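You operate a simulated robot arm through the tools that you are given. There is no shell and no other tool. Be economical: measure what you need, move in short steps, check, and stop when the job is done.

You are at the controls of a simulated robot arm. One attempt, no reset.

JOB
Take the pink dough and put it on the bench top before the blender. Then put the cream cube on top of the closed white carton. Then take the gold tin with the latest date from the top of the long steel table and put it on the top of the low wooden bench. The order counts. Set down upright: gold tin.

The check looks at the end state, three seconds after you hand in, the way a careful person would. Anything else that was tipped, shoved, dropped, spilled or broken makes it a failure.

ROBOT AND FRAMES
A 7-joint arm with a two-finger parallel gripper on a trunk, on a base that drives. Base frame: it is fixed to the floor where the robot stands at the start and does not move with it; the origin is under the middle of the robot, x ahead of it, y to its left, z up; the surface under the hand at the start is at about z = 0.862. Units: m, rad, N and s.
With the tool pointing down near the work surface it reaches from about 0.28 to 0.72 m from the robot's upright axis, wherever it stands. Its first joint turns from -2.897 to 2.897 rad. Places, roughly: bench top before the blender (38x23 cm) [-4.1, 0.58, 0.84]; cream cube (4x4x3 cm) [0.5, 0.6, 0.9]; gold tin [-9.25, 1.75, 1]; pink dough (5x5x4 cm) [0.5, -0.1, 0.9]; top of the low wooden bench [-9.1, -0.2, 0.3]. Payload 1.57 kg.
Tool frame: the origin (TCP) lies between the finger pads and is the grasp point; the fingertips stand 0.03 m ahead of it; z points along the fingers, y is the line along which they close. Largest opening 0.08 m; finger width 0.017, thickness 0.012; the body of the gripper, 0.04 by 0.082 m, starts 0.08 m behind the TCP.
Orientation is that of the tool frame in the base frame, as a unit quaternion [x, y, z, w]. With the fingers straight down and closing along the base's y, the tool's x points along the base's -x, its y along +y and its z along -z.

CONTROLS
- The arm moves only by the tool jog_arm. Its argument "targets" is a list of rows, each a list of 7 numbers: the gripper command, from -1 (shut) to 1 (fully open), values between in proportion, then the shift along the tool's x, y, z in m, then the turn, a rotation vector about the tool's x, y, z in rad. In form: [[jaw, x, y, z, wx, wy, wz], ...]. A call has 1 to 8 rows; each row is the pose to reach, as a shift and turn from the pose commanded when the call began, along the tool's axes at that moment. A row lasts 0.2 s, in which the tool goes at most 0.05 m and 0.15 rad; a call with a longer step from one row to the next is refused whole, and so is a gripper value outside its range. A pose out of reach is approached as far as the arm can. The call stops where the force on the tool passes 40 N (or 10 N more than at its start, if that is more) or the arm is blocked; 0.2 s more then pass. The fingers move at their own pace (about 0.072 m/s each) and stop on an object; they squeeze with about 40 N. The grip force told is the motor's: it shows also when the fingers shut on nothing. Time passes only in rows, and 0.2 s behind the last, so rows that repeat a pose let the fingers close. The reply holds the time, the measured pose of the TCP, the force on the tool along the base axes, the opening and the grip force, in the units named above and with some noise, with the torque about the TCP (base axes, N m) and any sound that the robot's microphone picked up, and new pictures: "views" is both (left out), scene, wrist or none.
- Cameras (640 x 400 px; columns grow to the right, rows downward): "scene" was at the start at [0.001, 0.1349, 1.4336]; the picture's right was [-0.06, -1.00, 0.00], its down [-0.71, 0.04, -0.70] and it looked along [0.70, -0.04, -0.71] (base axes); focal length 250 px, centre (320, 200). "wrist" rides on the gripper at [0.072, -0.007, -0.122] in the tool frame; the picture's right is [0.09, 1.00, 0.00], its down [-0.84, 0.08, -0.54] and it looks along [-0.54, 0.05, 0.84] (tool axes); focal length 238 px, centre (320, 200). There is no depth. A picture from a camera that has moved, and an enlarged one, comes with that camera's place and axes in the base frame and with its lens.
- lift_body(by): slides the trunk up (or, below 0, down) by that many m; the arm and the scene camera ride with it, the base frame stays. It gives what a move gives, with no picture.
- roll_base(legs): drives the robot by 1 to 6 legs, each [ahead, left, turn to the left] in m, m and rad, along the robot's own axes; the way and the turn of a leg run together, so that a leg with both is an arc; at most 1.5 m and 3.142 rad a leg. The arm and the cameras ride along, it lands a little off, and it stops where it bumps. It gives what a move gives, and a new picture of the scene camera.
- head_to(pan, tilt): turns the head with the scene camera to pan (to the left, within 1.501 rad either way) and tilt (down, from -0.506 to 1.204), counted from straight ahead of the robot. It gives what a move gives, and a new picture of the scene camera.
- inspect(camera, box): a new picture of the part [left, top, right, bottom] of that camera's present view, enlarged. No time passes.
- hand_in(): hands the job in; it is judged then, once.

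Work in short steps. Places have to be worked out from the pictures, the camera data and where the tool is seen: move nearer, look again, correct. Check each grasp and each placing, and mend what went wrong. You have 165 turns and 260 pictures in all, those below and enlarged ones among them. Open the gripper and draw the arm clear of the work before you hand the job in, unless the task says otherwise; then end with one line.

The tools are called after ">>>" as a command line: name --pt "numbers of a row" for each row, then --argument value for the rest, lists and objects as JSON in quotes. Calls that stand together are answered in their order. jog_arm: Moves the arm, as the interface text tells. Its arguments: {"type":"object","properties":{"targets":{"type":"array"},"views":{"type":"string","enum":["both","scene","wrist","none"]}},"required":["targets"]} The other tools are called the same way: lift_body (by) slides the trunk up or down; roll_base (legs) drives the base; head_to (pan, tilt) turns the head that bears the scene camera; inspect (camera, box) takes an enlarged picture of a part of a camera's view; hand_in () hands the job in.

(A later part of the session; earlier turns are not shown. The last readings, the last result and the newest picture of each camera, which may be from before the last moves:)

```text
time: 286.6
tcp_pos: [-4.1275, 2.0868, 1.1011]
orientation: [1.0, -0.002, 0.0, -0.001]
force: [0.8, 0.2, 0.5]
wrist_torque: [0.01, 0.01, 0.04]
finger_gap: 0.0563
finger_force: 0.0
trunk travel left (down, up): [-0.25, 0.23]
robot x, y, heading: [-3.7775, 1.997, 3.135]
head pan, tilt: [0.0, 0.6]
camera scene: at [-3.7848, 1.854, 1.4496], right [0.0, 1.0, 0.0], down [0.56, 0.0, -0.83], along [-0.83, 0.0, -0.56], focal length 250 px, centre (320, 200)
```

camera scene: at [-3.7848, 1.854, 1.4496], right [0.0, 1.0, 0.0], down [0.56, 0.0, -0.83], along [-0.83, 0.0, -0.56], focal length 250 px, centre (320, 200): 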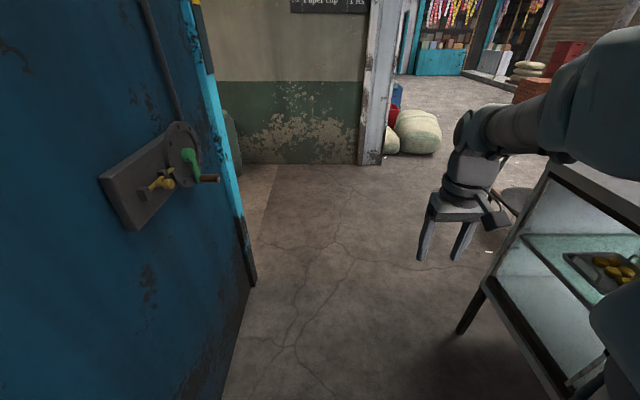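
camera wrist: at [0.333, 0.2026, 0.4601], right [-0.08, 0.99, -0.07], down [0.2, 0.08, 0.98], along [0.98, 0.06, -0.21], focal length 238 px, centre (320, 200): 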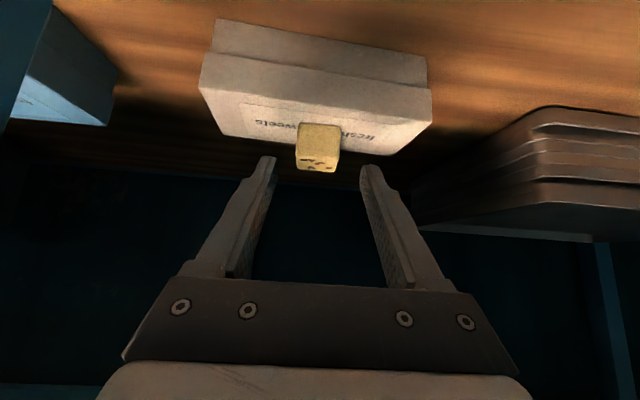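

The menu wall blocks -x at x≈-6.9 up to y≈2.5. I drive on 0.9 m and look right and ahead for the way round.

>>> roll_base --legs '[[0.9, 0, 0]]'

>>> head_to --pan -0.4 --tilt 0.3

>>> head_to --pan -1.3 --tilt 0.3

```text
time: 292.7
tcp_pos: [-5.0208, 2.0872, 1.1013]
orientation: [1.0, -0.002, -0.001, -0.001]
force: [0.3, -0.6, 0.0]
wrist_torque: [0.01, -0.01, -0.01]
finger_gap: 0.0561
finger_force: 0.1
trunk travel left (down, up): [-0.25, 0.23]
robot x, y, heading: [-4.6676, 1.9952, 3.14]
head pan, tilt: [0.0, 0.6]
camera scene: at [-4.6766, 1.8554, 1.4496], right [0.0, 1.0, 0.0], down [0.56, 0.0, -0.83], along [-0.83, 0.0, -0.56], focal length 250 px, centre (320, 200)
```

scene: 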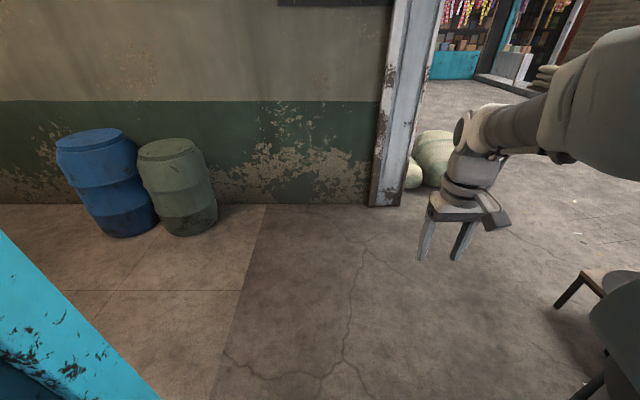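

```text
time: 293.6
tcp_pos: [-5.0203, 2.087, 1.1019]
orientation: [1.0, -0.001, 0.0, -0.001]
force: [0.1, 0.9, 0.4]
wrist_torque: [-0.03, -0.04, 0.0]
finger_gap: 0.056
finger_force: 0.2
trunk travel left (down, up): [-0.25, 0.23]
robot x, y, heading: [-4.6662, 1.9995, 3.14]
head pan, tilt: [-0.4, 0.3]
camera scene: at [-4.6743, 1.8917, 1.477], right [0.39, 0.92, 0.0], down [0.27, -0.12, -0.96], along [-0.88, 0.37, -0.3], focal length 250 px, centre (320, 200)
```

scene: 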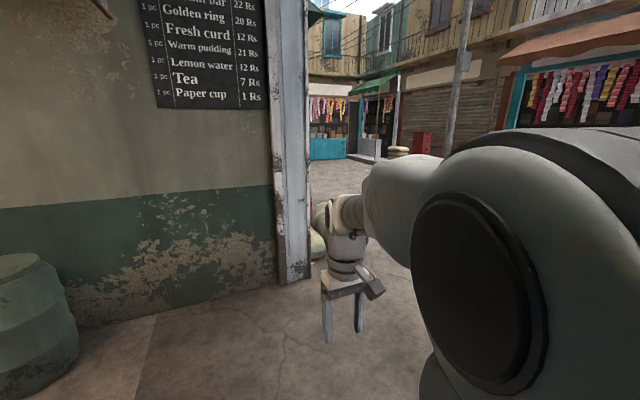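

```text
time: 294.8
tcp_pos: [-5.0194, 2.0872, 1.102]
orientation: [1.0, -0.001, 0.001, -0.001]
force: [0.3, -0.4, -0.5]
wrist_torque: [0.01, 0.01, -0.02]
finger_gap: 0.056
finger_force: 0.1
trunk travel left (down, up): [-0.25, 0.23]
robot x, y, heading: [-4.6678, 1.9938, 3.139]
head pan, tilt: [-1.3, 0.3]
camera scene: at [-4.6132, 1.9453, 1.4771], right [0.96, 0.27, 0.0], down [0.08, -0.28, -0.96], along [-0.26, 0.92, -0.3], focal length 250 px, centre (320, 200)
```

scene: 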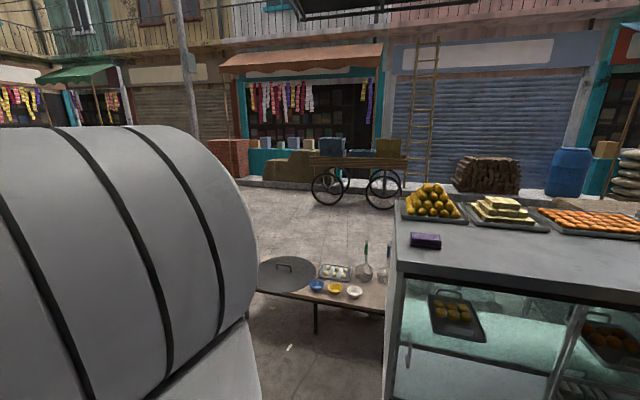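

Pillar corner at about [-6.67, 2.62]; a low table ends at x≈-5.6, y≥2.9. I go to x≈-6.1 and sidestep right between them, then look ahead.

>>> head_to --pan 0 --tilt 0.4

>>> roll_base --legs '[[1.43, 0, 0], [0, -0.9, 0]]'

```text
time: 296.3
tcp_pos: [-5.0191, 2.0867, 1.1015]
orientation: [1.0, -0.002, 0.0, 0.0]
force: [0.0, 0.9, -0.2]
wrist_torque: [0.01, -0.01, -0.02]
finger_gap: 0.0558
finger_force: 0.1
trunk travel left (down, up): [-0.25, 0.23]
robot x, y, heading: [-4.6692, 1.9962, 3.138]
head pan, tilt: [0.0, 0.4]
camera scene: at [-4.6809, 1.8555, 1.4678], right [0.0, 1.0, 0.0], down [0.39, 0.0, -0.92], along [-0.92, 0.0, -0.39], focal length 250 px, centre (320, 200)
```

scene: 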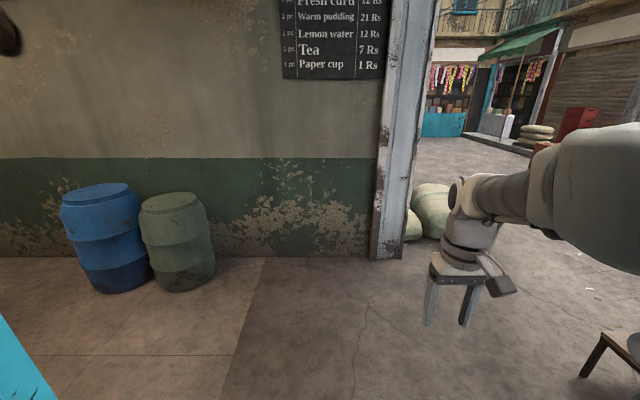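

```text
time: 312.7
tcp_pos: [-6.4644, 3.002, 1.1011]
orientation: [1.0, 0.002, 0.0, -0.001]
force: [1.0, 0.0, 0.2]
wrist_torque: [0.03, 0.0, -0.02]
finger_gap: 0.0561
finger_force: 0.1
trunk travel left (down, up): [-0.25, 0.23]
robot x, y, heading: [-6.1096, 2.9143, -3.135]
head pan, tilt: [0.0, 0.4]
camera scene: at [-6.1237, 2.7732, 1.4678], right [-0.01, 1.0, 0.0], down [0.39, 0.0, -0.92], along [-0.92, -0.01, -0.39], focal length 250 px, centre (320, 200)
```

scene: 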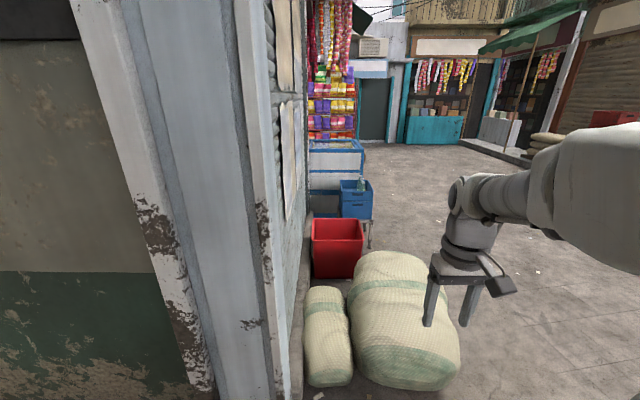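

The sacks reach to y≈3.6, so I pass at y≈4.15, then drive on west and look left.

>>> roll_base --legs '[[0, -1.25, 0], [1.3, 0, -0.006], [0.7, 0, 0]]'

>>> head_to --pan 0.8 --tilt 0.3

```text
time: 335.1
tcp_pos: [-8.46, 4.2635, 1.1003]
orientation: [1.0, -0.007, 0.0, -0.001]
force: [0.2, 0.5, 0.4]
wrist_torque: [-0.03, -0.02, 0.04]
finger_gap: 0.0558
finger_force: 0.0
trunk travel left (down, up): [-0.25, 0.23]
robot x, y, heading: [-8.1093, 4.1691, 3.131]
head pan, tilt: [0.0, 0.4]
camera scene: at [-8.1225, 4.0289, 1.4678], right [0.01, 1.0, 0.0], down [0.39, 0.0, -0.92], along [-0.92, 0.01, -0.39], focal length 250 px, centre (320, 200)
```

scene: 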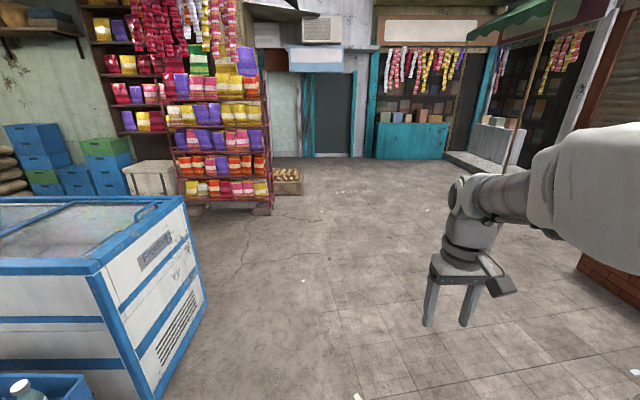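

```text
time: 336.2
tcp_pos: [-8.4594, 4.2649, 1.101]
orientation: [1.0, -0.006, 0.0, -0.001]
force: [-0.3, 0.1, -0.5]
wrist_torque: [0.03, -0.03, 0.01]
finger_gap: 0.0563
finger_force: 0.0
trunk travel left (down, up): [-0.25, 0.23]
robot x, y, heading: [-8.1109, 4.1691, 3.134]
head pan, tilt: [0.799, 0.3]
camera scene: at [-8.0958, 3.9617, 1.4771], right [-0.71, 0.71, 0.0], down [0.21, 0.21, -0.96], along [-0.67, -0.68, -0.3], focal length 250 px, centre (320, 200)
```

scene: 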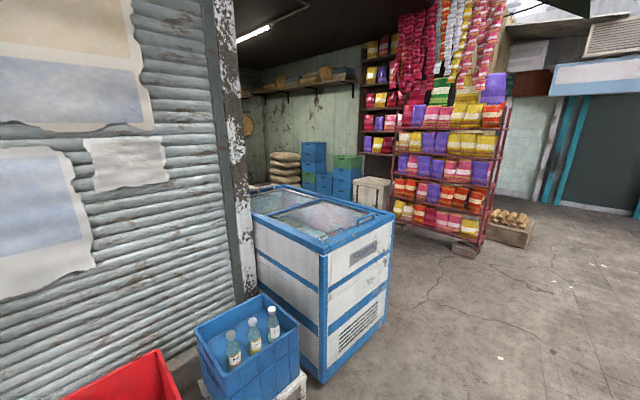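

A shop: a freezer (x -8.86…-9.6, front y≈3.18) and a rack at x≈-11.1; between them is the entrance. I drive to x≈-10.3 and look left inside.

>>> roll_base --legs '[[1.2, 0, 0.005], [0.98, 0, 0]]'

>>> head_to --pan 1.4 --tilt 0.35

```text
time: 350.7
tcp_pos: [-10.6412, 4.3073, 1.1013]
orientation: [1.0, -0.009, 0.0, -0.001]
force: [-0.3, -0.5, 0.1]
wrist_torque: [0.03, 0.02, -0.01]
finger_gap: 0.0559
finger_force: 0.0
trunk travel left (down, up): [-0.25, 0.23]
robot x, y, heading: [-10.292, 4.2092, 3.129]
head pan, tilt: [0.799, 0.3]
camera scene: at [-10.2785, 4.0033, 1.4771], right [-0.71, 0.71, 0.0], down [0.21, 0.21, -0.96], along [-0.67, -0.68, -0.3], focal length 250 px, centre (320, 200)
```

scene: 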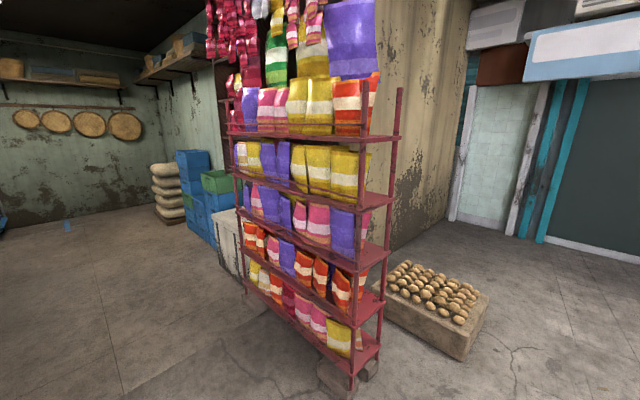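

```text
time: 351.7
tcp_pos: [-10.6411, 4.3081, 1.1019]
orientation: [1.0, -0.007, 0.0, -0.002]
force: [0.9, 0.2, 0.5]
wrist_torque: [-0.02, 0.0, -0.05]
finger_gap: 0.0561
finger_force: 0.1
trunk travel left (down, up): [-0.25, 0.23]
robot x, y, heading: [-10.2873, 4.2105, 3.127]
head pan, tilt: [1.4, 0.351]
camera scene: at [-10.2297, 3.9778, 1.4724], right [-0.98, 0.18, 0.0], down [0.06, 0.34, -0.94], along [-0.17, -0.92, -0.34], focal length 250 px, centre (320, 200)
```

scene: 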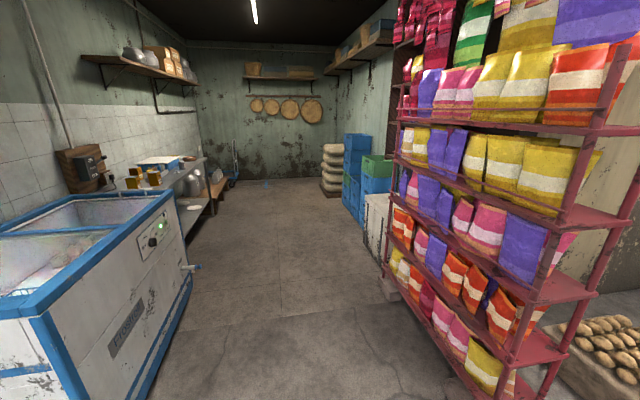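

I see gold tins on the steel table on the left wall and the low bench beyond. I turn to face +x and sidestep right along the aisle to y≈1.8.

>>> head_to --pan 0 --tilt 0.6

>>> roll_base --legs '[[0, 0, 1.57], [0, 0, 1.587], [0, -1.2, 0], [0, -1.2, 0]]'

```text
time: 353.2
tcp_pos: [-10.6416, 4.3054, 1.1018]
orientation: [1.0, -0.007, 0.0, -0.001]
force: [-0.6, -0.1, 0.5]
wrist_torque: [-0.02, 0.02, 0.01]
finger_gap: 0.0561
finger_force: 0.0
trunk travel left (down, up): [-0.25, 0.23]
robot x, y, heading: [-10.2884, 4.21, 3.125]
head pan, tilt: [0.0, 0.6]
camera scene: at [-10.3009, 4.0704, 1.4496], right [0.01, 1.0, 0.0], down [0.56, -0.01, -0.83], along [-0.83, 0.01, -0.56], focal length 250 px, centre (320, 200)
```

scene: 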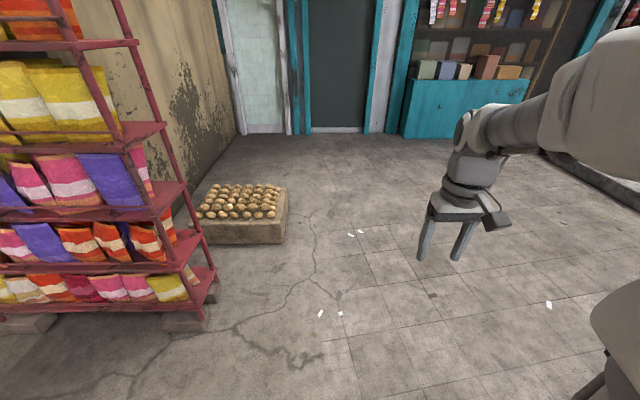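

```text
time: 381.6
tcp_pos: [-9.8961, 1.7189, 1.101]
orientation: [-0.011, 1.0, -0.001, -0.001]
force: [0.6, 0.2, 0.0]
wrist_torque: [-0.02, 0.01, -0.01]
finger_gap: 0.0563
finger_force: 0.0
trunk travel left (down, up): [-0.25, 0.23]
robot x, y, heading: [-10.2509, 1.8014, 0.019]
head pan, tilt: [0.0, 0.6]
camera scene: at [-10.2463, 1.9423, 1.4496], right [0.02, -1.0, 0.0], down [-0.56, -0.01, -0.83], along [0.82, 0.02, -0.56], focal length 250 px, centre (320, 200)
```

scene: 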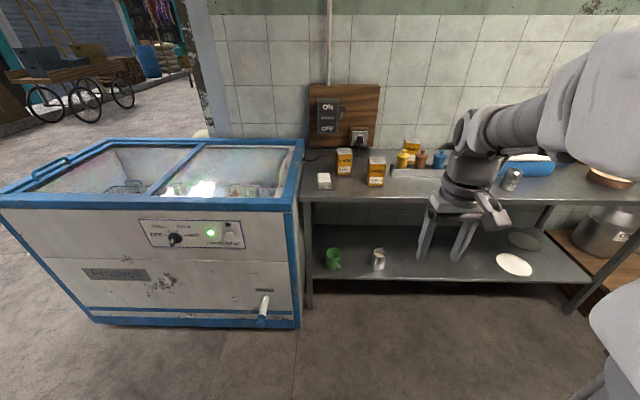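

>>> inspect --camera "scene" --box '[300, 120, 460, 220]'

>>> inspect --camera "scene" --box '[325, 140, 389, 180]'

```text
4.00 times, centred on (380, 170) of scene
camera zoom: at [-10.2463, 1.9423, 1.4496], right [0.02, -1.0, 0.0], down [-0.56, -0.01, -0.83], along [0.82, 0.02, -0.56], focal length 1001 px, centre (80, 320)
```

zoom: 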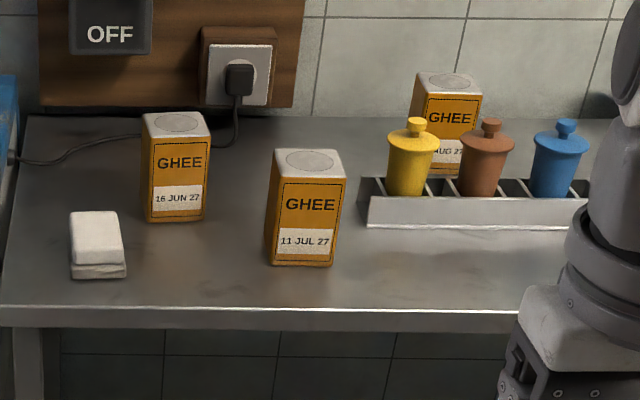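

```text
10.00 times, centred on (357, 160) of scene
camera zoom: at [-10.2463, 1.9423, 1.4496], right [0.02, -1.0, 0.0], down [-0.56, -0.01, -0.83], along [0.82, 0.02, -0.56], focal length 2504 px, centre (-50, 600)
```

zoom: 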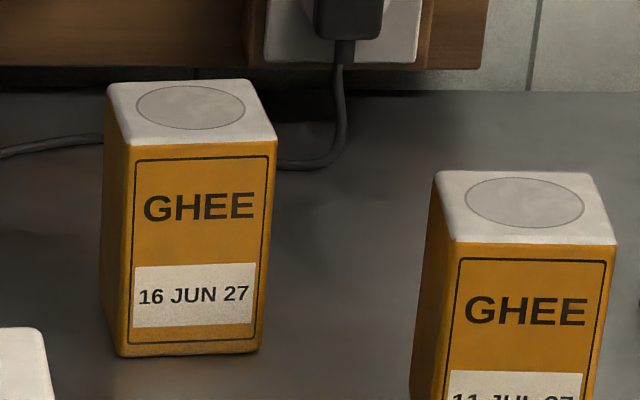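

Dates: 16 JUN 27, 11 JUL 27 and one "… AUG 27" behind the canister tray (about [-8.98, 1.49]). I go nearer to read it fully and see if other tins stand to the right.

>>> roll_base --legs '[[0.3, -0.12, -0.019]]'

>>> head_to --pan -0.2 --tilt 0.5

>>> inspect --camera "scene" --box '[240, 120, 480, 270]'

```text
time: 384.3
tcp_pos: [-9.5858, 1.5984, 1.1017]
orientation: [-0.001, 1.0, -0.001, 0.001]
force: [0.7, 0.5, 0.1]
wrist_torque: [-0.02, 0.03, -0.02]
finger_gap: 0.0562
finger_force: 0.1
trunk travel left (down, up): [-0.25, 0.23]
robot x, y, heading: [-9.9393, 1.6836, 0.001]
head pan, tilt: [0.0, 0.6]
camera scene: at [-9.9313, 1.8264, 1.4496], right [0.01, -1.0, 0.0], down [-0.56, 0.0, -0.83], along [0.83, 0.0, -0.56], focal length 250 px, centre (320, 200)
```

scene: 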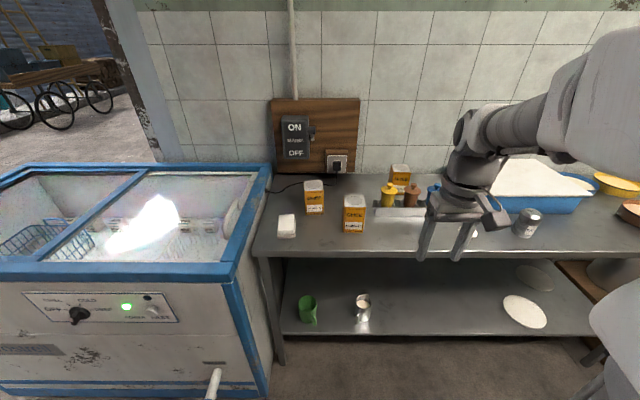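

```text
time: 385.0
tcp_pos: [-9.5871, 1.5966, 1.1017]
orientation: [-0.002, 1.0, -0.001, 0.001]
force: [-0.3, 0.0, 0.2]
wrist_torque: [-0.02, -0.01, -0.01]
finger_gap: 0.0559
finger_force: 0.1
trunk travel left (down, up): [-0.25, 0.23]
robot x, y, heading: [-9.9374, 1.6842, 0.004]
head pan, tilt: [-0.201, 0.499]
camera scene: at [-9.9304, 1.8083, 1.4586], right [-0.19, -0.98, 0.0], down [-0.47, 0.09, -0.88], along [0.86, -0.17, -0.48], focal length 250 px, centre (320, 200)
```

scene: 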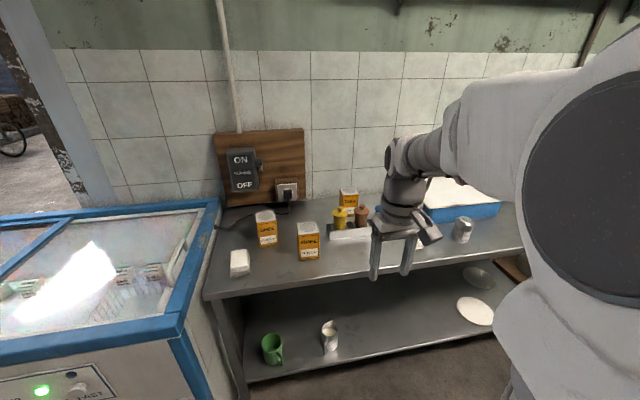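

```text
2.67 times, centred on (360, 195) of scene
camera zoom: at [-9.9304, 1.8083, 1.4586], right [-0.19, -0.98, 0.0], down [-0.47, 0.09, -0.88], along [0.86, -0.17, -0.48], focal length 668 px, centre (213, 213)
```

zoom: 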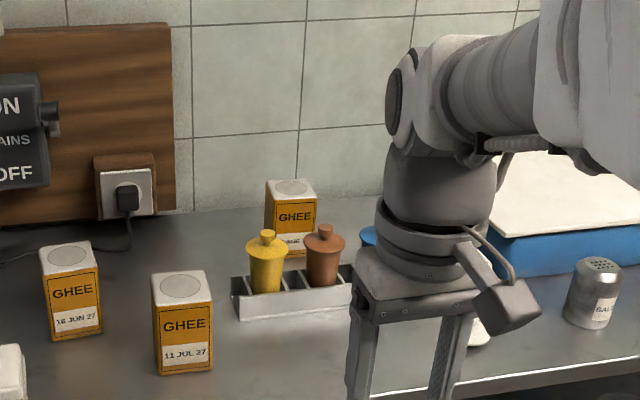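

I shift 0.3 m right to see the AUG tin more squarely and the hidden part of the table.

>>> roll_base --legs '[[0, -0.3, 0]]'

>>> inspect --camera "scene" --box '[200, 130, 360, 230]'

```text
time: 387.9
tcp_pos: [-9.5838, 1.2938, 1.1015]
orientation: [-0.003, 1.0, 0.0, 0.001]
force: [-1.2, -0.2, 0.7]
wrist_torque: [0.03, -0.03, 0.01]
finger_gap: 0.0558
finger_force: 0.2
trunk travel left (down, up): [-0.25, 0.23]
robot x, y, heading: [-9.9378, 1.3805, 0.006]
head pan, tilt: [-0.201, 0.499]
camera scene: at [-9.9286, 1.5035, 1.4587], right [-0.19, -0.98, 0.0], down [-0.47, 0.09, -0.88], along [0.86, -0.17, -0.48], focal length 250 px, centre (320, 200)
```

scene: 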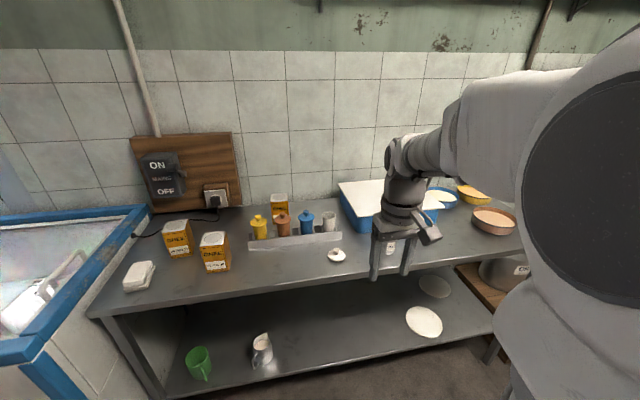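

```text
4.00 times, centred on (280, 180) of scene
camera zoom: at [-9.9286, 1.5035, 1.4587], right [-0.19, -0.98, 0.0], down [-0.47, 0.09, -0.88], along [0.86, -0.17, -0.48], focal length 1001 px, centre (480, 280)
```

zoom: 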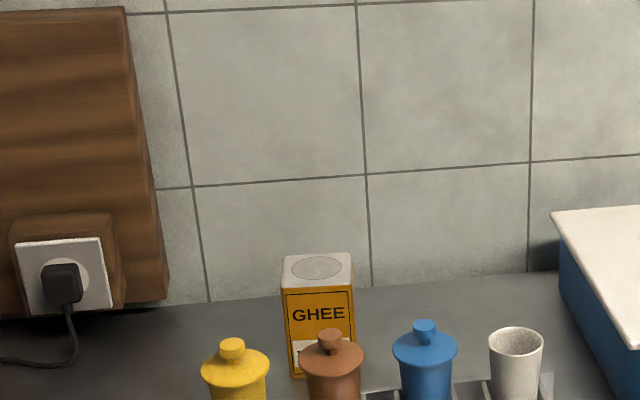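

No further tins; AUG is the latest. Its top is at about [-9.0, 1.491, 0.975]. I drive up to the table in front of it.

>>> roll_base --legs '[[0, 0.11, 0], [0.225, 0, 0]]'

>>> head_to --pan 0 --tilt 0.7

```text
time: 391.0
tcp_pos: [-9.3614, 1.4082, 1.1009]
orientation: [-0.002, 1.0, -0.001, 0.002]
force: [0.1, 0.6, 0.8]
wrist_torque: [0.0, -0.01, -0.01]
finger_gap: 0.0558
finger_force: 0.1
trunk travel left (down, up): [-0.25, 0.23]
robot x, y, heading: [-9.7137, 1.4976, 0.011]
head pan, tilt: [-0.201, 0.499]
camera scene: at [-9.7051, 1.6181, 1.4587], right [-0.19, -0.98, 0.0], down [-0.47, 0.09, -0.88], along [0.86, -0.17, -0.48], focal length 250 px, centre (320, 200)
```

scene: 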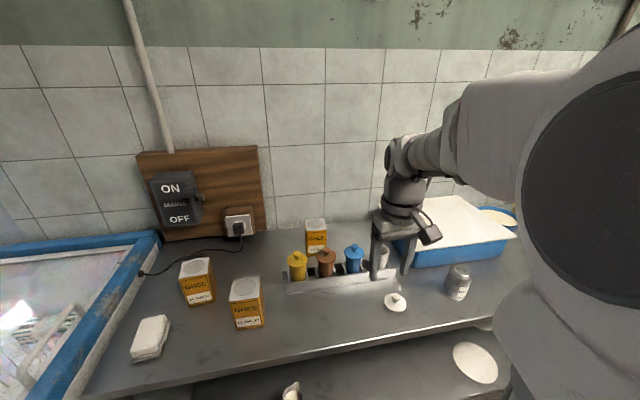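

```text
time: 391.8
tcp_pos: [-9.3605, 1.4066, 1.1029]
orientation: [-0.002, 1.0, -0.001, 0.0]
force: [-0.4, -0.5, -0.5]
wrist_torque: [-0.04, 0.01, 0.04]
finger_gap: 0.0561
finger_force: 0.2
trunk travel left (down, up): [-0.25, 0.23]
robot x, y, heading: [-9.7164, 1.4984, 0.006]
head pan, tilt: [0.0, 0.7]
camera scene: at [-9.7094, 1.6361, 1.441], right [0.01, -1.0, 0.0], down [-0.64, 0.0, -0.77], along [0.77, 0.0, -0.64], focal length 250 px, centre (320, 200)
```

scene: 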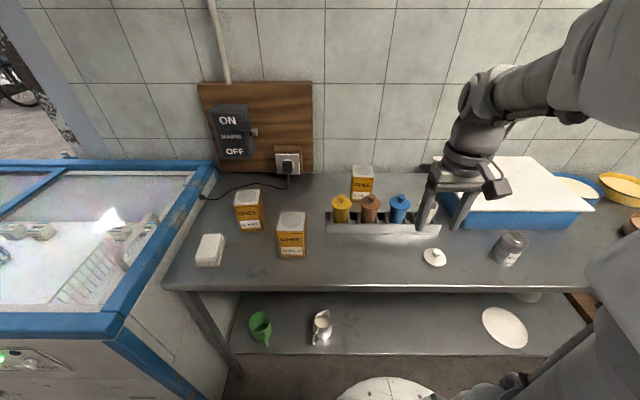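

I open fully, and move over the canisters toward the tin at height with a 20° forward tilt.

>>> jog_arm --pt "1 -0.01 0.01 -0.04 0 0 0" --pt "1 -0.05 0.02 -0.05 0 -0.05 0" --pt "1 -0.09 0.032 -0.05 0 -0.1 0" --pt "1 -0.135 0.044 -0.05 0 -0.15 0" --pt "1 -0.18 0.056 -0.05 0 -0.2 0" --pt "1 -0.225 0.068 -0.05 0 -0.25 0" --pt "1 -0.265 0.08 -0.04 0 -0.3 0" --pt "1 -0.3 0.083 -0.03 0 -0.35 0"

```text
time: 393.6
tcp_pos: [-9.061, 1.4933, 1.133]
orientation: [-0.002, 0.985, -0.002, 0.174]
force: [-0.3, -0.2, -0.2]
wrist_torque: [-0.02, -0.03, 0.03]
finger_gap: 0.0801
finger_force: 0.0
trunk travel left (down, up): [-0.25, 0.23]
robot x, y, heading: [-9.7146, 1.4937, 0.004]
head pan, tilt: [0.0, 0.7]
camera scene: at [-9.7095, 1.6362, 1.441], right [0.01, -1.0, 0.0], down [-0.64, 0.0, -0.76], along [0.76, 0.01, -0.64], focal length 250 px, centre (320, 200)
camera wrist: at [-9.1715, 1.4851, 1.221], right [-0.09, 1.0, -0.03], down [0.6, 0.08, 0.8], along [0.8, 0.05, -0.6], focal length 238 px, centre (320, 200)
```

scene: 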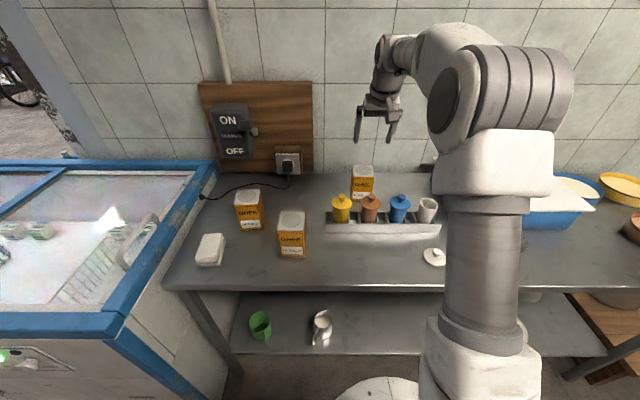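
wrist: 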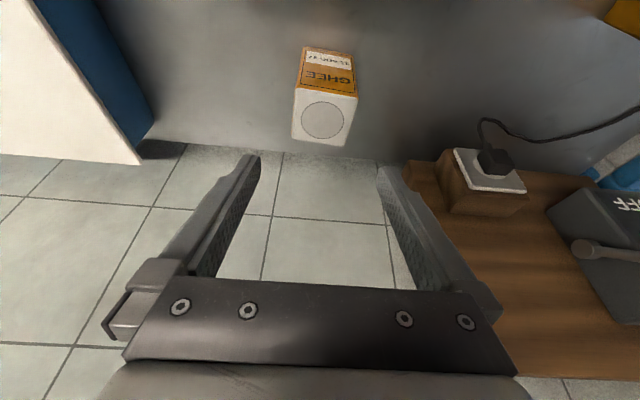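

>>> inspect --camera "wrist" --box '[270, 35, 382, 105]'

>>> inspect --camera "wrist" --box '[260, 30, 420, 130]'

```text
5.71 times, centred on (326, 70) of wrist
camera zoom: at [-9.1715, 1.4851, 1.221], right [-0.09, 1.0, -0.03], down [0.6, 0.08, 0.8], along [0.8, 0.05, -0.6], focal length 1362 px, centre (286, 943)
```

zoom: 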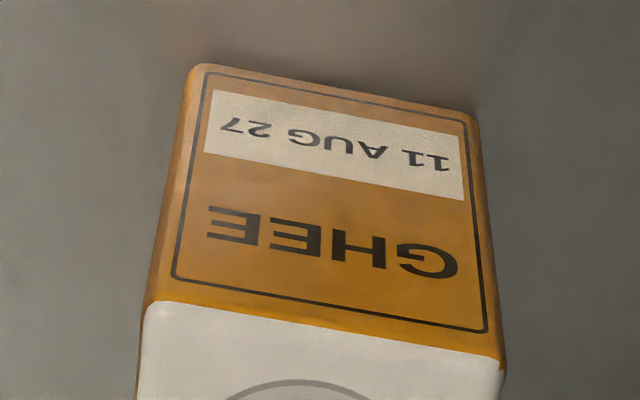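

```text
4.00 times, centred on (340, 80) of wrist
camera zoom: at [-9.1715, 1.4851, 1.221], right [-0.09, 1.0, -0.03], down [0.6, 0.08, 0.8], along [0.8, 0.05, -0.6], focal length 953 px, centre (240, 680)
```

zoom: 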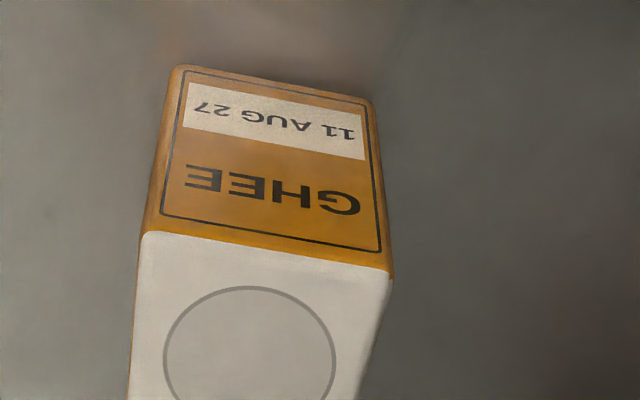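

Confirmed: 11 AUG 27, the latest. Tin centre at about [-9.002, 1.495], yaw ~2–3°. I go to 10 cm short along the approach axis and check alignment.

>>> jog_arm --pt "1 0.006 0.001 0.045 0 0 0.02" --pt "1 0.0122 0.002 0.09 0 0 0.04" --pt "1 0.0122 0.002 0.106 0 0 0.04" --pt "1 0.0122 0.002 0.106 0 0 0.04"

```text
time: 394.6
tcp_pos: [-9.0358, 1.4946, 1.0295]
orientation: [0.016, 0.984, 0.003, 0.175]
force: [0.5, 0.1, -0.3]
wrist_torque: [-0.01, 0.01, 0.0]
finger_gap: 0.0799
finger_force: 0.0
trunk travel left (down, up): [-0.25, 0.23]
robot x, y, heading: [-9.7153, 1.5014, 0.008]
head pan, tilt: [0.0, 0.7]
camera scene: at [-9.7094, 1.6362, 1.441], right [0.01, -1.0, 0.0], down [-0.64, 0.0, -0.76], along [0.76, 0.01, -0.64], focal length 250 px, centre (320, 200)
camera wrist: at [-9.1464, 1.4896, 1.1173], right [-0.05, 1.0, -0.02], down [0.6, 0.05, 0.8], along [0.8, 0.03, -0.6], focal length 238 px, centre (320, 200)
```

scene: 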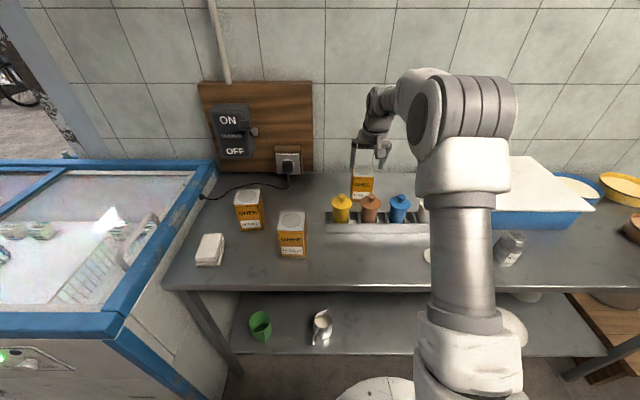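
wrist: 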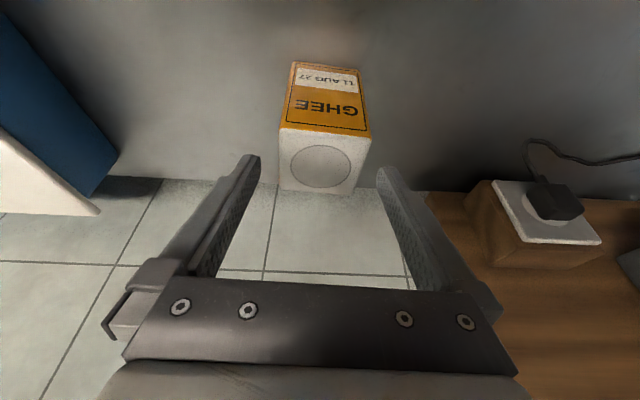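

Well aligned. I add a small yaw correction and descend to the grip height in two stages.

>>> jog_arm --pt "1 0 0.001 0.025 0 0 0.03" --pt "1 0 0.001 0.05 0 0 0.03" --pt "1 0 0.001 0.065 0 0 0.03"

```text
time: 395.4
tcp_pos: [-9.0126, 1.4942, 0.9671]
orientation: [0.032, 0.984, 0.005, 0.175]
force: [0.3, 0.8, 0.6]
wrist_torque: [0.0, 0.01, 0.0]
finger_gap: 0.0799
finger_force: 0.1
trunk travel left (down, up): [-0.25, 0.23]
robot x, y, heading: [-9.711, 1.5003, 0.009]
head pan, tilt: [0.0, 0.7]
camera scene: at [-9.7094, 1.6362, 1.441], right [0.01, -1.0, 0.0], down [-0.64, 0.0, -0.76], along [0.76, 0.01, -0.64], focal length 250 px, centre (320, 200)
camera wrist: at [-9.1242, 1.4919, 1.056], right [-0.03, 1.0, -0.01], down [0.6, 0.02, 0.8], along [0.8, 0.01, -0.6], focal length 238 px, centre (320, 200)
```

scene: 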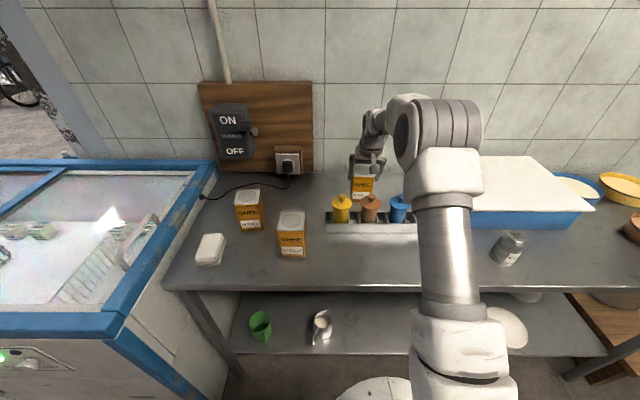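
wrist: 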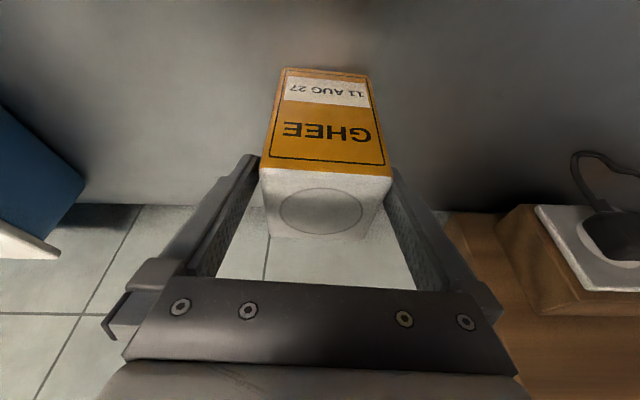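

The fingers straddle the tin. I go 3.5 cm deeper and close.

>>> jog_arm --pt "1 0 0.001 0.02 0 0 0" --pt "1 0 0.001 0.037 0 0 0" --pt "0.6 0 0.001 0.037 0 0 0" --pt "0.4 0 0.001 0.037 0 0 0" --pt "0.4 0 0.001 0.037 0 0 0" --views "wrist"

```text
time: 396.6
tcp_pos: [-9.0017, 1.4958, 0.9318]
orientation: [0.033, 0.984, 0.005, 0.175]
force: [0.2, -2.8, 1.0]
wrist_torque: [-0.37, 0.02, -0.03]
finger_gap: 0.0718
finger_force: 39.8
trunk travel left (down, up): [-0.25, 0.23]
robot x, y, heading: [-9.715, 1.4944, 0.01]
head pan, tilt: [0.0, 0.7]
camera wrist: at [-9.1118, 1.493, 1.0207], right [-0.03, 1.0, -0.01], down [0.6, 0.02, 0.8], along [0.8, 0.01, -0.6], focal length 238 px, centre (320, 200)
```

wrist: 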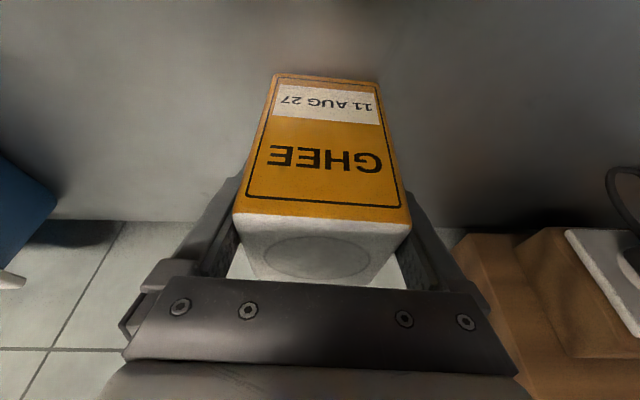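

Gripped (gap 72 mm). I lift straight up 20 cm.

>>> jog_arm --pt "0.4 -0.007 0 -0.019 0 0 0" --pt "0.4 -0.021 0 -0.056 0 0 0" --pt "0.4 -0.036 0 -0.1 0 0 0" --pt "0.4 -0.052 0 -0.143 0 0 0" --pt "0.4 -0.068 0 -0.188 0 0 0" --pt "0.4 -0.075 0 -0.207 0 0 0"

```text
time: 398.0
tcp_pos: [-9.003, 1.4926, 1.1518]
orientation: [0.031, 0.984, 0.006, 0.173]
force: [0.0, 0.3, -5.6]
wrist_torque: [-0.03, 0.03, 0.01]
finger_gap: 0.0719
finger_force: 40.1
trunk travel left (down, up): [-0.25, 0.23]
robot x, y, heading: [-9.7109, 1.4981, 0.007]
head pan, tilt: [0.0, 0.7]
camera scene: at [-9.709, 1.6362, 1.4409], right [0.01, -1.0, 0.0], down [-0.64, 0.0, -0.76], along [0.76, 0.01, -0.64], focal length 250 px, centre (320, 200)
camera wrist: at [-9.1139, 1.49, 1.2411], right [-0.03, 1.0, -0.01], down [0.6, 0.02, 0.8], along [0.8, 0.01, -0.6], focal length 238 px, centre (320, 200)
```

scene: 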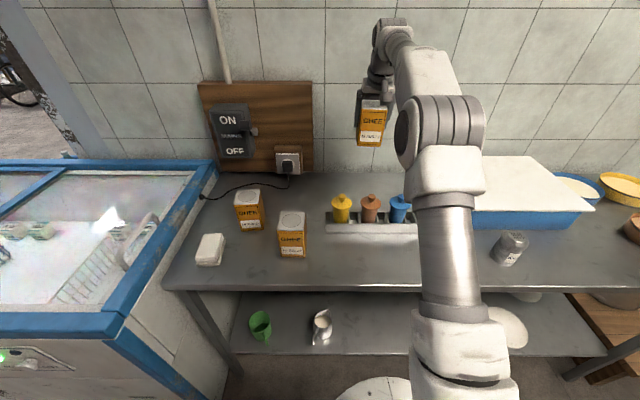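
wrist: 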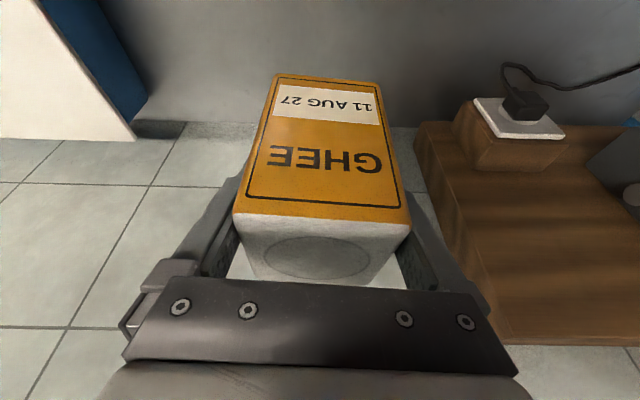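

Held firmly. I back away, then draw the arm in and look toward the low bench.

>>> roll_base --legs '[[-0.5, 0, 0]]'

>>> jog_arm --pt "0.4 0.045 0 -0.016 0 0 0" --pt "0.4 0.09 0 -0.032 0 0 0" --pt "0.4 0.135 0 -0.049 0 0 0" --pt "0.4 0.18 0 -0.065 0 0 0" --pt "0.4 0.22 0 -0.08 0 0 0" --views "none"

>>> head_to --pan -1.2 --tilt 0.5

```text
time: 401.8
tcp_pos: [-9.5096, 1.492, 1.1518]
orientation: [0.029, 0.984, 0.006, 0.174]
force: [0.2, 0.8, -5.3]
wrist_torque: [0.01, -0.01, 0.01]
finger_gap: 0.072
finger_force: 40.0
trunk travel left (down, up): [-0.25, 0.23]
robot x, y, heading: [-10.2197, 1.4944, 0.012]
head pan, tilt: [0.0, 0.7]
camera scene: at [-10.2155, 1.6313, 1.4409], right [0.01, -1.0, 0.0], down [-0.64, -0.01, -0.76], along [0.76, 0.01, -0.64], focal length 250 px, centre (320, 200)
```

scene: 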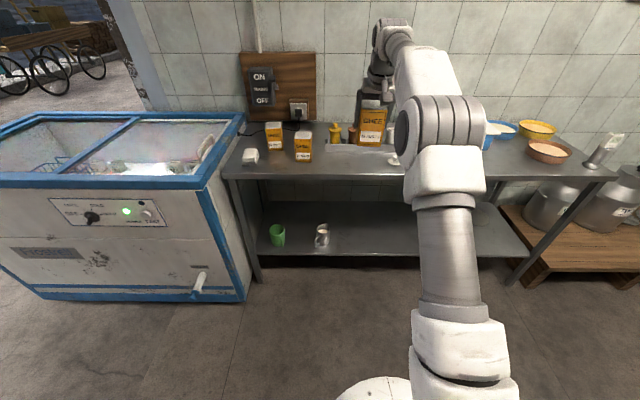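

```text
time: 403.0
tcp_pos: [-9.7435, 1.5041, 1.1517]
orientation: [0.03, 0.984, 0.006, 0.174]
force: [0.0, 0.0, -6.1]
wrist_torque: [0.0, 0.03, -0.01]
finger_gap: 0.0717
finger_force: 40.6
trunk travel left (down, up): [-0.25, 0.23]
robot x, y, heading: [-10.2198, 1.4937, 0.015]
head pan, tilt: [0.0, 0.7]
```

```text
time: 404.4
tcp_pos: [-9.7419, 1.5048, 1.1516]
orientation: [0.028, 0.984, 0.007, 0.174]
force: [-0.7, 0.5, -5.8]
wrist_torque: [0.01, 0.04, 0.03]
finger_gap: 0.0719
finger_force: 39.8
trunk travel left (down, up): [-0.25, 0.23]
robot x, y, heading: [-10.2209, 1.4911, 0.013]
head pan, tilt: [-1.201, 0.499]
camera scene: at [-10.2666, 1.5459, 1.4587], right [-0.93, -0.37, 0.0], down [-0.18, 0.44, -0.88], along [0.33, -0.81, -0.48], focal length 250 px, centre (320, 200)
```

scene: 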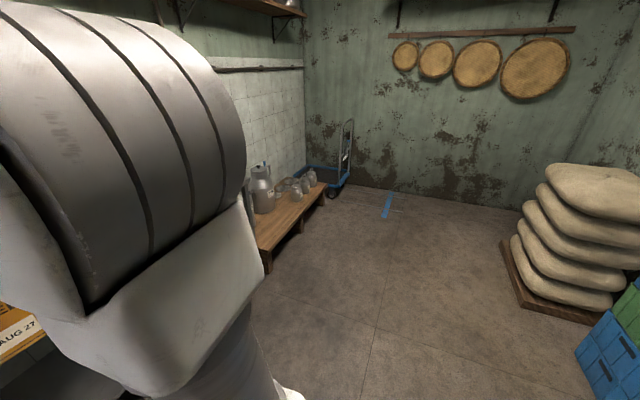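

The floor along -y is clear. I sidestep right to y≈-0.1 and look at the bench.

>>> head_to --pan 0 --tilt 0.7

>>> roll_base --legs '[[0, -0.8, -0.013], [0, -0.8, 0]]'

```text
time: 405.8
tcp_pos: [-9.741, 1.5052, 1.1527]
orientation: [0.03, 0.984, 0.006, 0.174]
force: [-0.8, 0.7, -5.4]
wrist_torque: [0.01, 0.02, 0.01]
finger_gap: 0.072
finger_force: 39.9
trunk travel left (down, up): [-0.25, 0.23]
robot x, y, heading: [-10.2164, 1.4907, 0.012]
head pan, tilt: [0.0, 0.7]
camera scene: at [-10.2157, 1.6312, 1.4409], right [0.01, -1.0, 0.0], down [-0.64, -0.01, -0.76], along [0.76, 0.01, -0.64], focal length 250 px, centre (320, 200)
```

scene: 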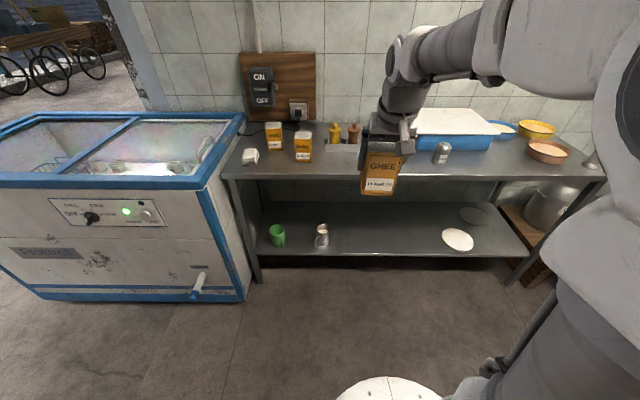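

```text
time: 418.2
tcp_pos: [-9.7401, -0.1088, 1.1525]
orientation: [0.037, 0.984, 0.005, 0.174]
force: [-1.0, -0.2, -5.0]
wrist_torque: [0.05, -0.03, -0.02]
finger_gap: 0.0719
finger_force: 40.3
trunk travel left (down, up): [-0.25, 0.23]
robot x, y, heading: [-10.2208, -0.1151, 0.003]
head pan, tilt: [0.0, 0.7]
camera scene: at [-10.2126, 0.026, 1.4409], right [0.0, -1.0, 0.0], down [-0.64, 0.0, -0.76], along [0.76, 0.0, -0.64], focal length 250 px, centre (320, 200)
```

scene: 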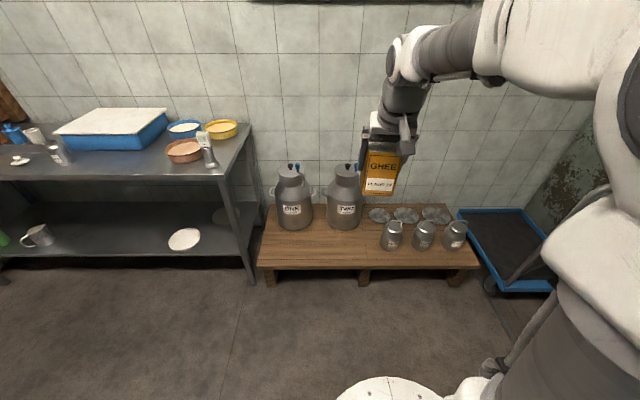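

The bench's free front strip lies at x≈-9.41…-9.23, y between the cans' fronts; I'll set the tin at about [-9.335, 0.02]. I drive nearer and lower the trunk.

>>> roll_base --legs '[[0.2, 0.13, 0]]'

>>> lift_body --by -0.24

>>> jog_arm --pt "0.4 0.017 0 0.045 0 0 0" --pt "0.4 0.034 0 0.09 0 0 0" --pt "0.4 0.05 0 0.135 0 0 0" --pt "0.4 0.067 0 0.18 0 0 0" --pt "0.4 0.083 0 0.225 0 0 0"

```text
time: 420.1
tcp_pos: [-9.5436, 0.0224, 1.1524]
orientation: [0.035, 0.984, 0.005, 0.173]
force: [0.0, 0.0, -4.5]
wrist_torque: [0.0, 0.03, 0.01]
finger_gap: 0.072
finger_force: 40.3
trunk travel left (down, up): [-0.25, 0.23]
robot x, y, heading: [-10.0223, 0.0149, 0.001]
head pan, tilt: [0.0, 0.7]
camera scene: at [-10.0162, 0.1553, 1.4409], right [0.0, -1.0, 0.0], down [-0.64, 0.0, -0.76], along [0.76, 0.0, -0.64], focal length 250 px, centre (320, 200)
```

scene: 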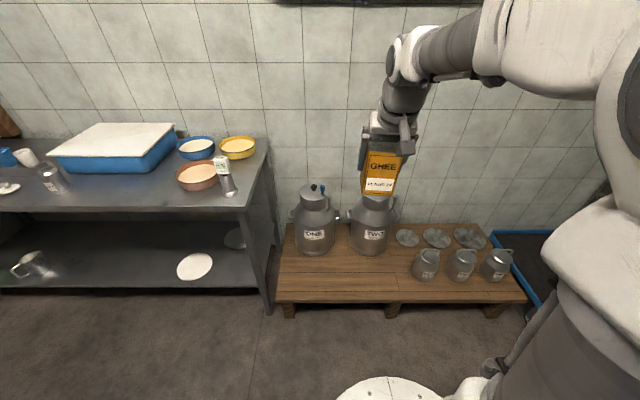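

```text
time: 422.6
tcp_pos: [-9.5445, 0.0233, 0.9116]
orientation: [0.035, 0.984, 0.005, 0.174]
force: [0.5, -0.4, -5.6]
wrist_torque: [-0.01, 0.0, 0.01]
finger_gap: 0.072
finger_force: 40.1
trunk travel left (down, up): [-0.01, 0.47]
robot x, y, heading: [-10.0227, 0.0148, 0.002]
head pan, tilt: [0.0, 0.7]
```

```text
time: 423.8
tcp_pos: [-9.543, 0.0277, 0.6723]
orientation: [0.034, 0.984, 0.005, 0.174]
force: [-0.4, 0.6, -4.6]
wrist_torque: [0.02, 0.01, -0.01]
finger_gap: 0.0718
finger_force: 39.6
trunk travel left (down, up): [-0.01, 0.47]
robot x, y, heading: [-10.0232, 0.02, 0.003]
head pan, tilt: [0.0, 0.7]
camera scene: at [-10.0165, 0.1553, 1.201], right [0.0, -1.0, 0.0], down [-0.64, 0.0, -0.76], along [0.76, 0.0, -0.64], focal length 250 px, centre (320, 200)
camera wrist: at [-9.6541, 0.0259, 0.7609], right [-0.02, 1.0, -0.01], down [0.6, 0.02, 0.8], along [0.8, 0.01, -0.6], focal length 238 px, centre (320, 200)
```

scene: 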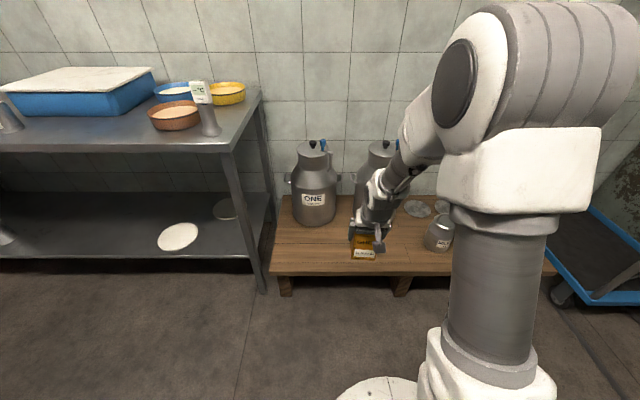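
wrist: 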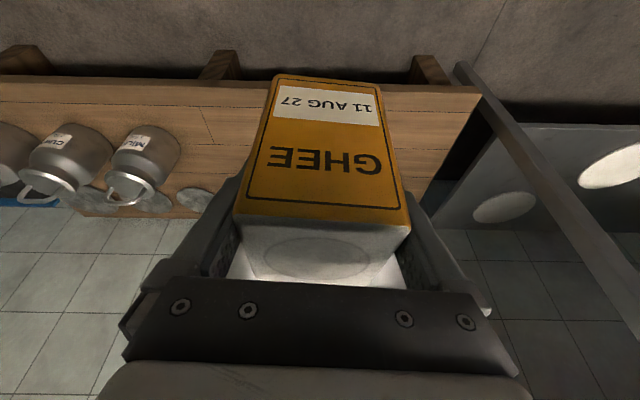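

Path is free. I lower to z≈0.45 and begin moving forward over the bench edge.

>>> jog_arm --pt "0.4 0.0152 -0.001 0.0417 0 0 0" --pt "0.4 0.0304 -0.002 0.0835 0 0 0" --pt "0.4 0.0456 -0.003 0.1252 0 0 0" --pt "0.4 0.0608 -0.004 0.167 0 0 0" --pt "0.4 0.076 -0.005 0.2087 0 0 0" --pt "0.4 0.0384 -0.006 0.2224 0 0 0" --pt "0.4 0.0008 -0.007 0.236 0 0 0" --pt "0.4 -0.0368 -0.008 0.2497 0 0 0"

```text
time: 425.6
tcp_pos: [-9.4238, 0.0152, 0.4493]
orientation: [0.035, 0.984, 0.004, 0.175]
force: [-0.2, 1.2, -6.1]
wrist_torque: [-0.03, 0.01, 0.03]
finger_gap: 0.0718
finger_force: 40.3
trunk travel left (down, up): [-0.01, 0.47]
robot x, y, heading: [-10.0205, 0.0158, 0.001]
head pan, tilt: [0.0, 0.7]
camera scene: at [-10.0163, 0.1554, 1.201], right [0.0, -1.0, 0.0], down [-0.64, 0.0, -0.76], along [0.76, 0.0, -0.64], focal length 250 px, centre (320, 200)
camera wrist: at [-9.5341, 0.0132, 0.5376], right [-0.02, 1.0, -0.01], down [0.6, 0.02, 0.8], along [0.8, 0.01, -0.6], focal length 238 px, centre (320, 200)
```

scene: 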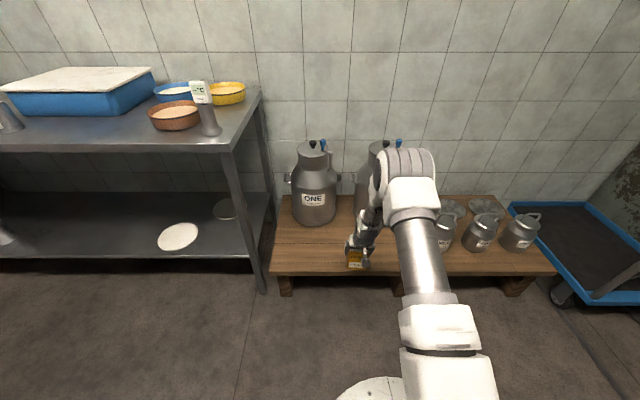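
wrist: 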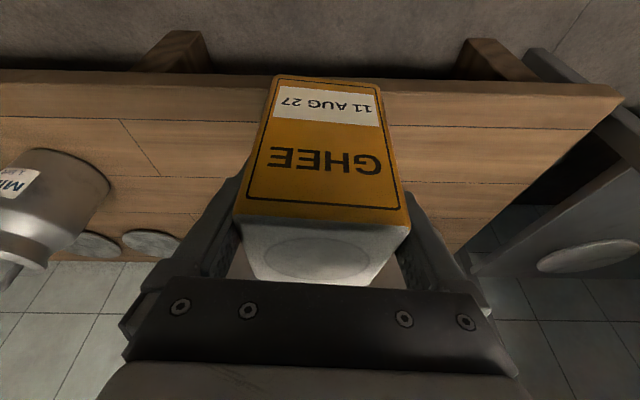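

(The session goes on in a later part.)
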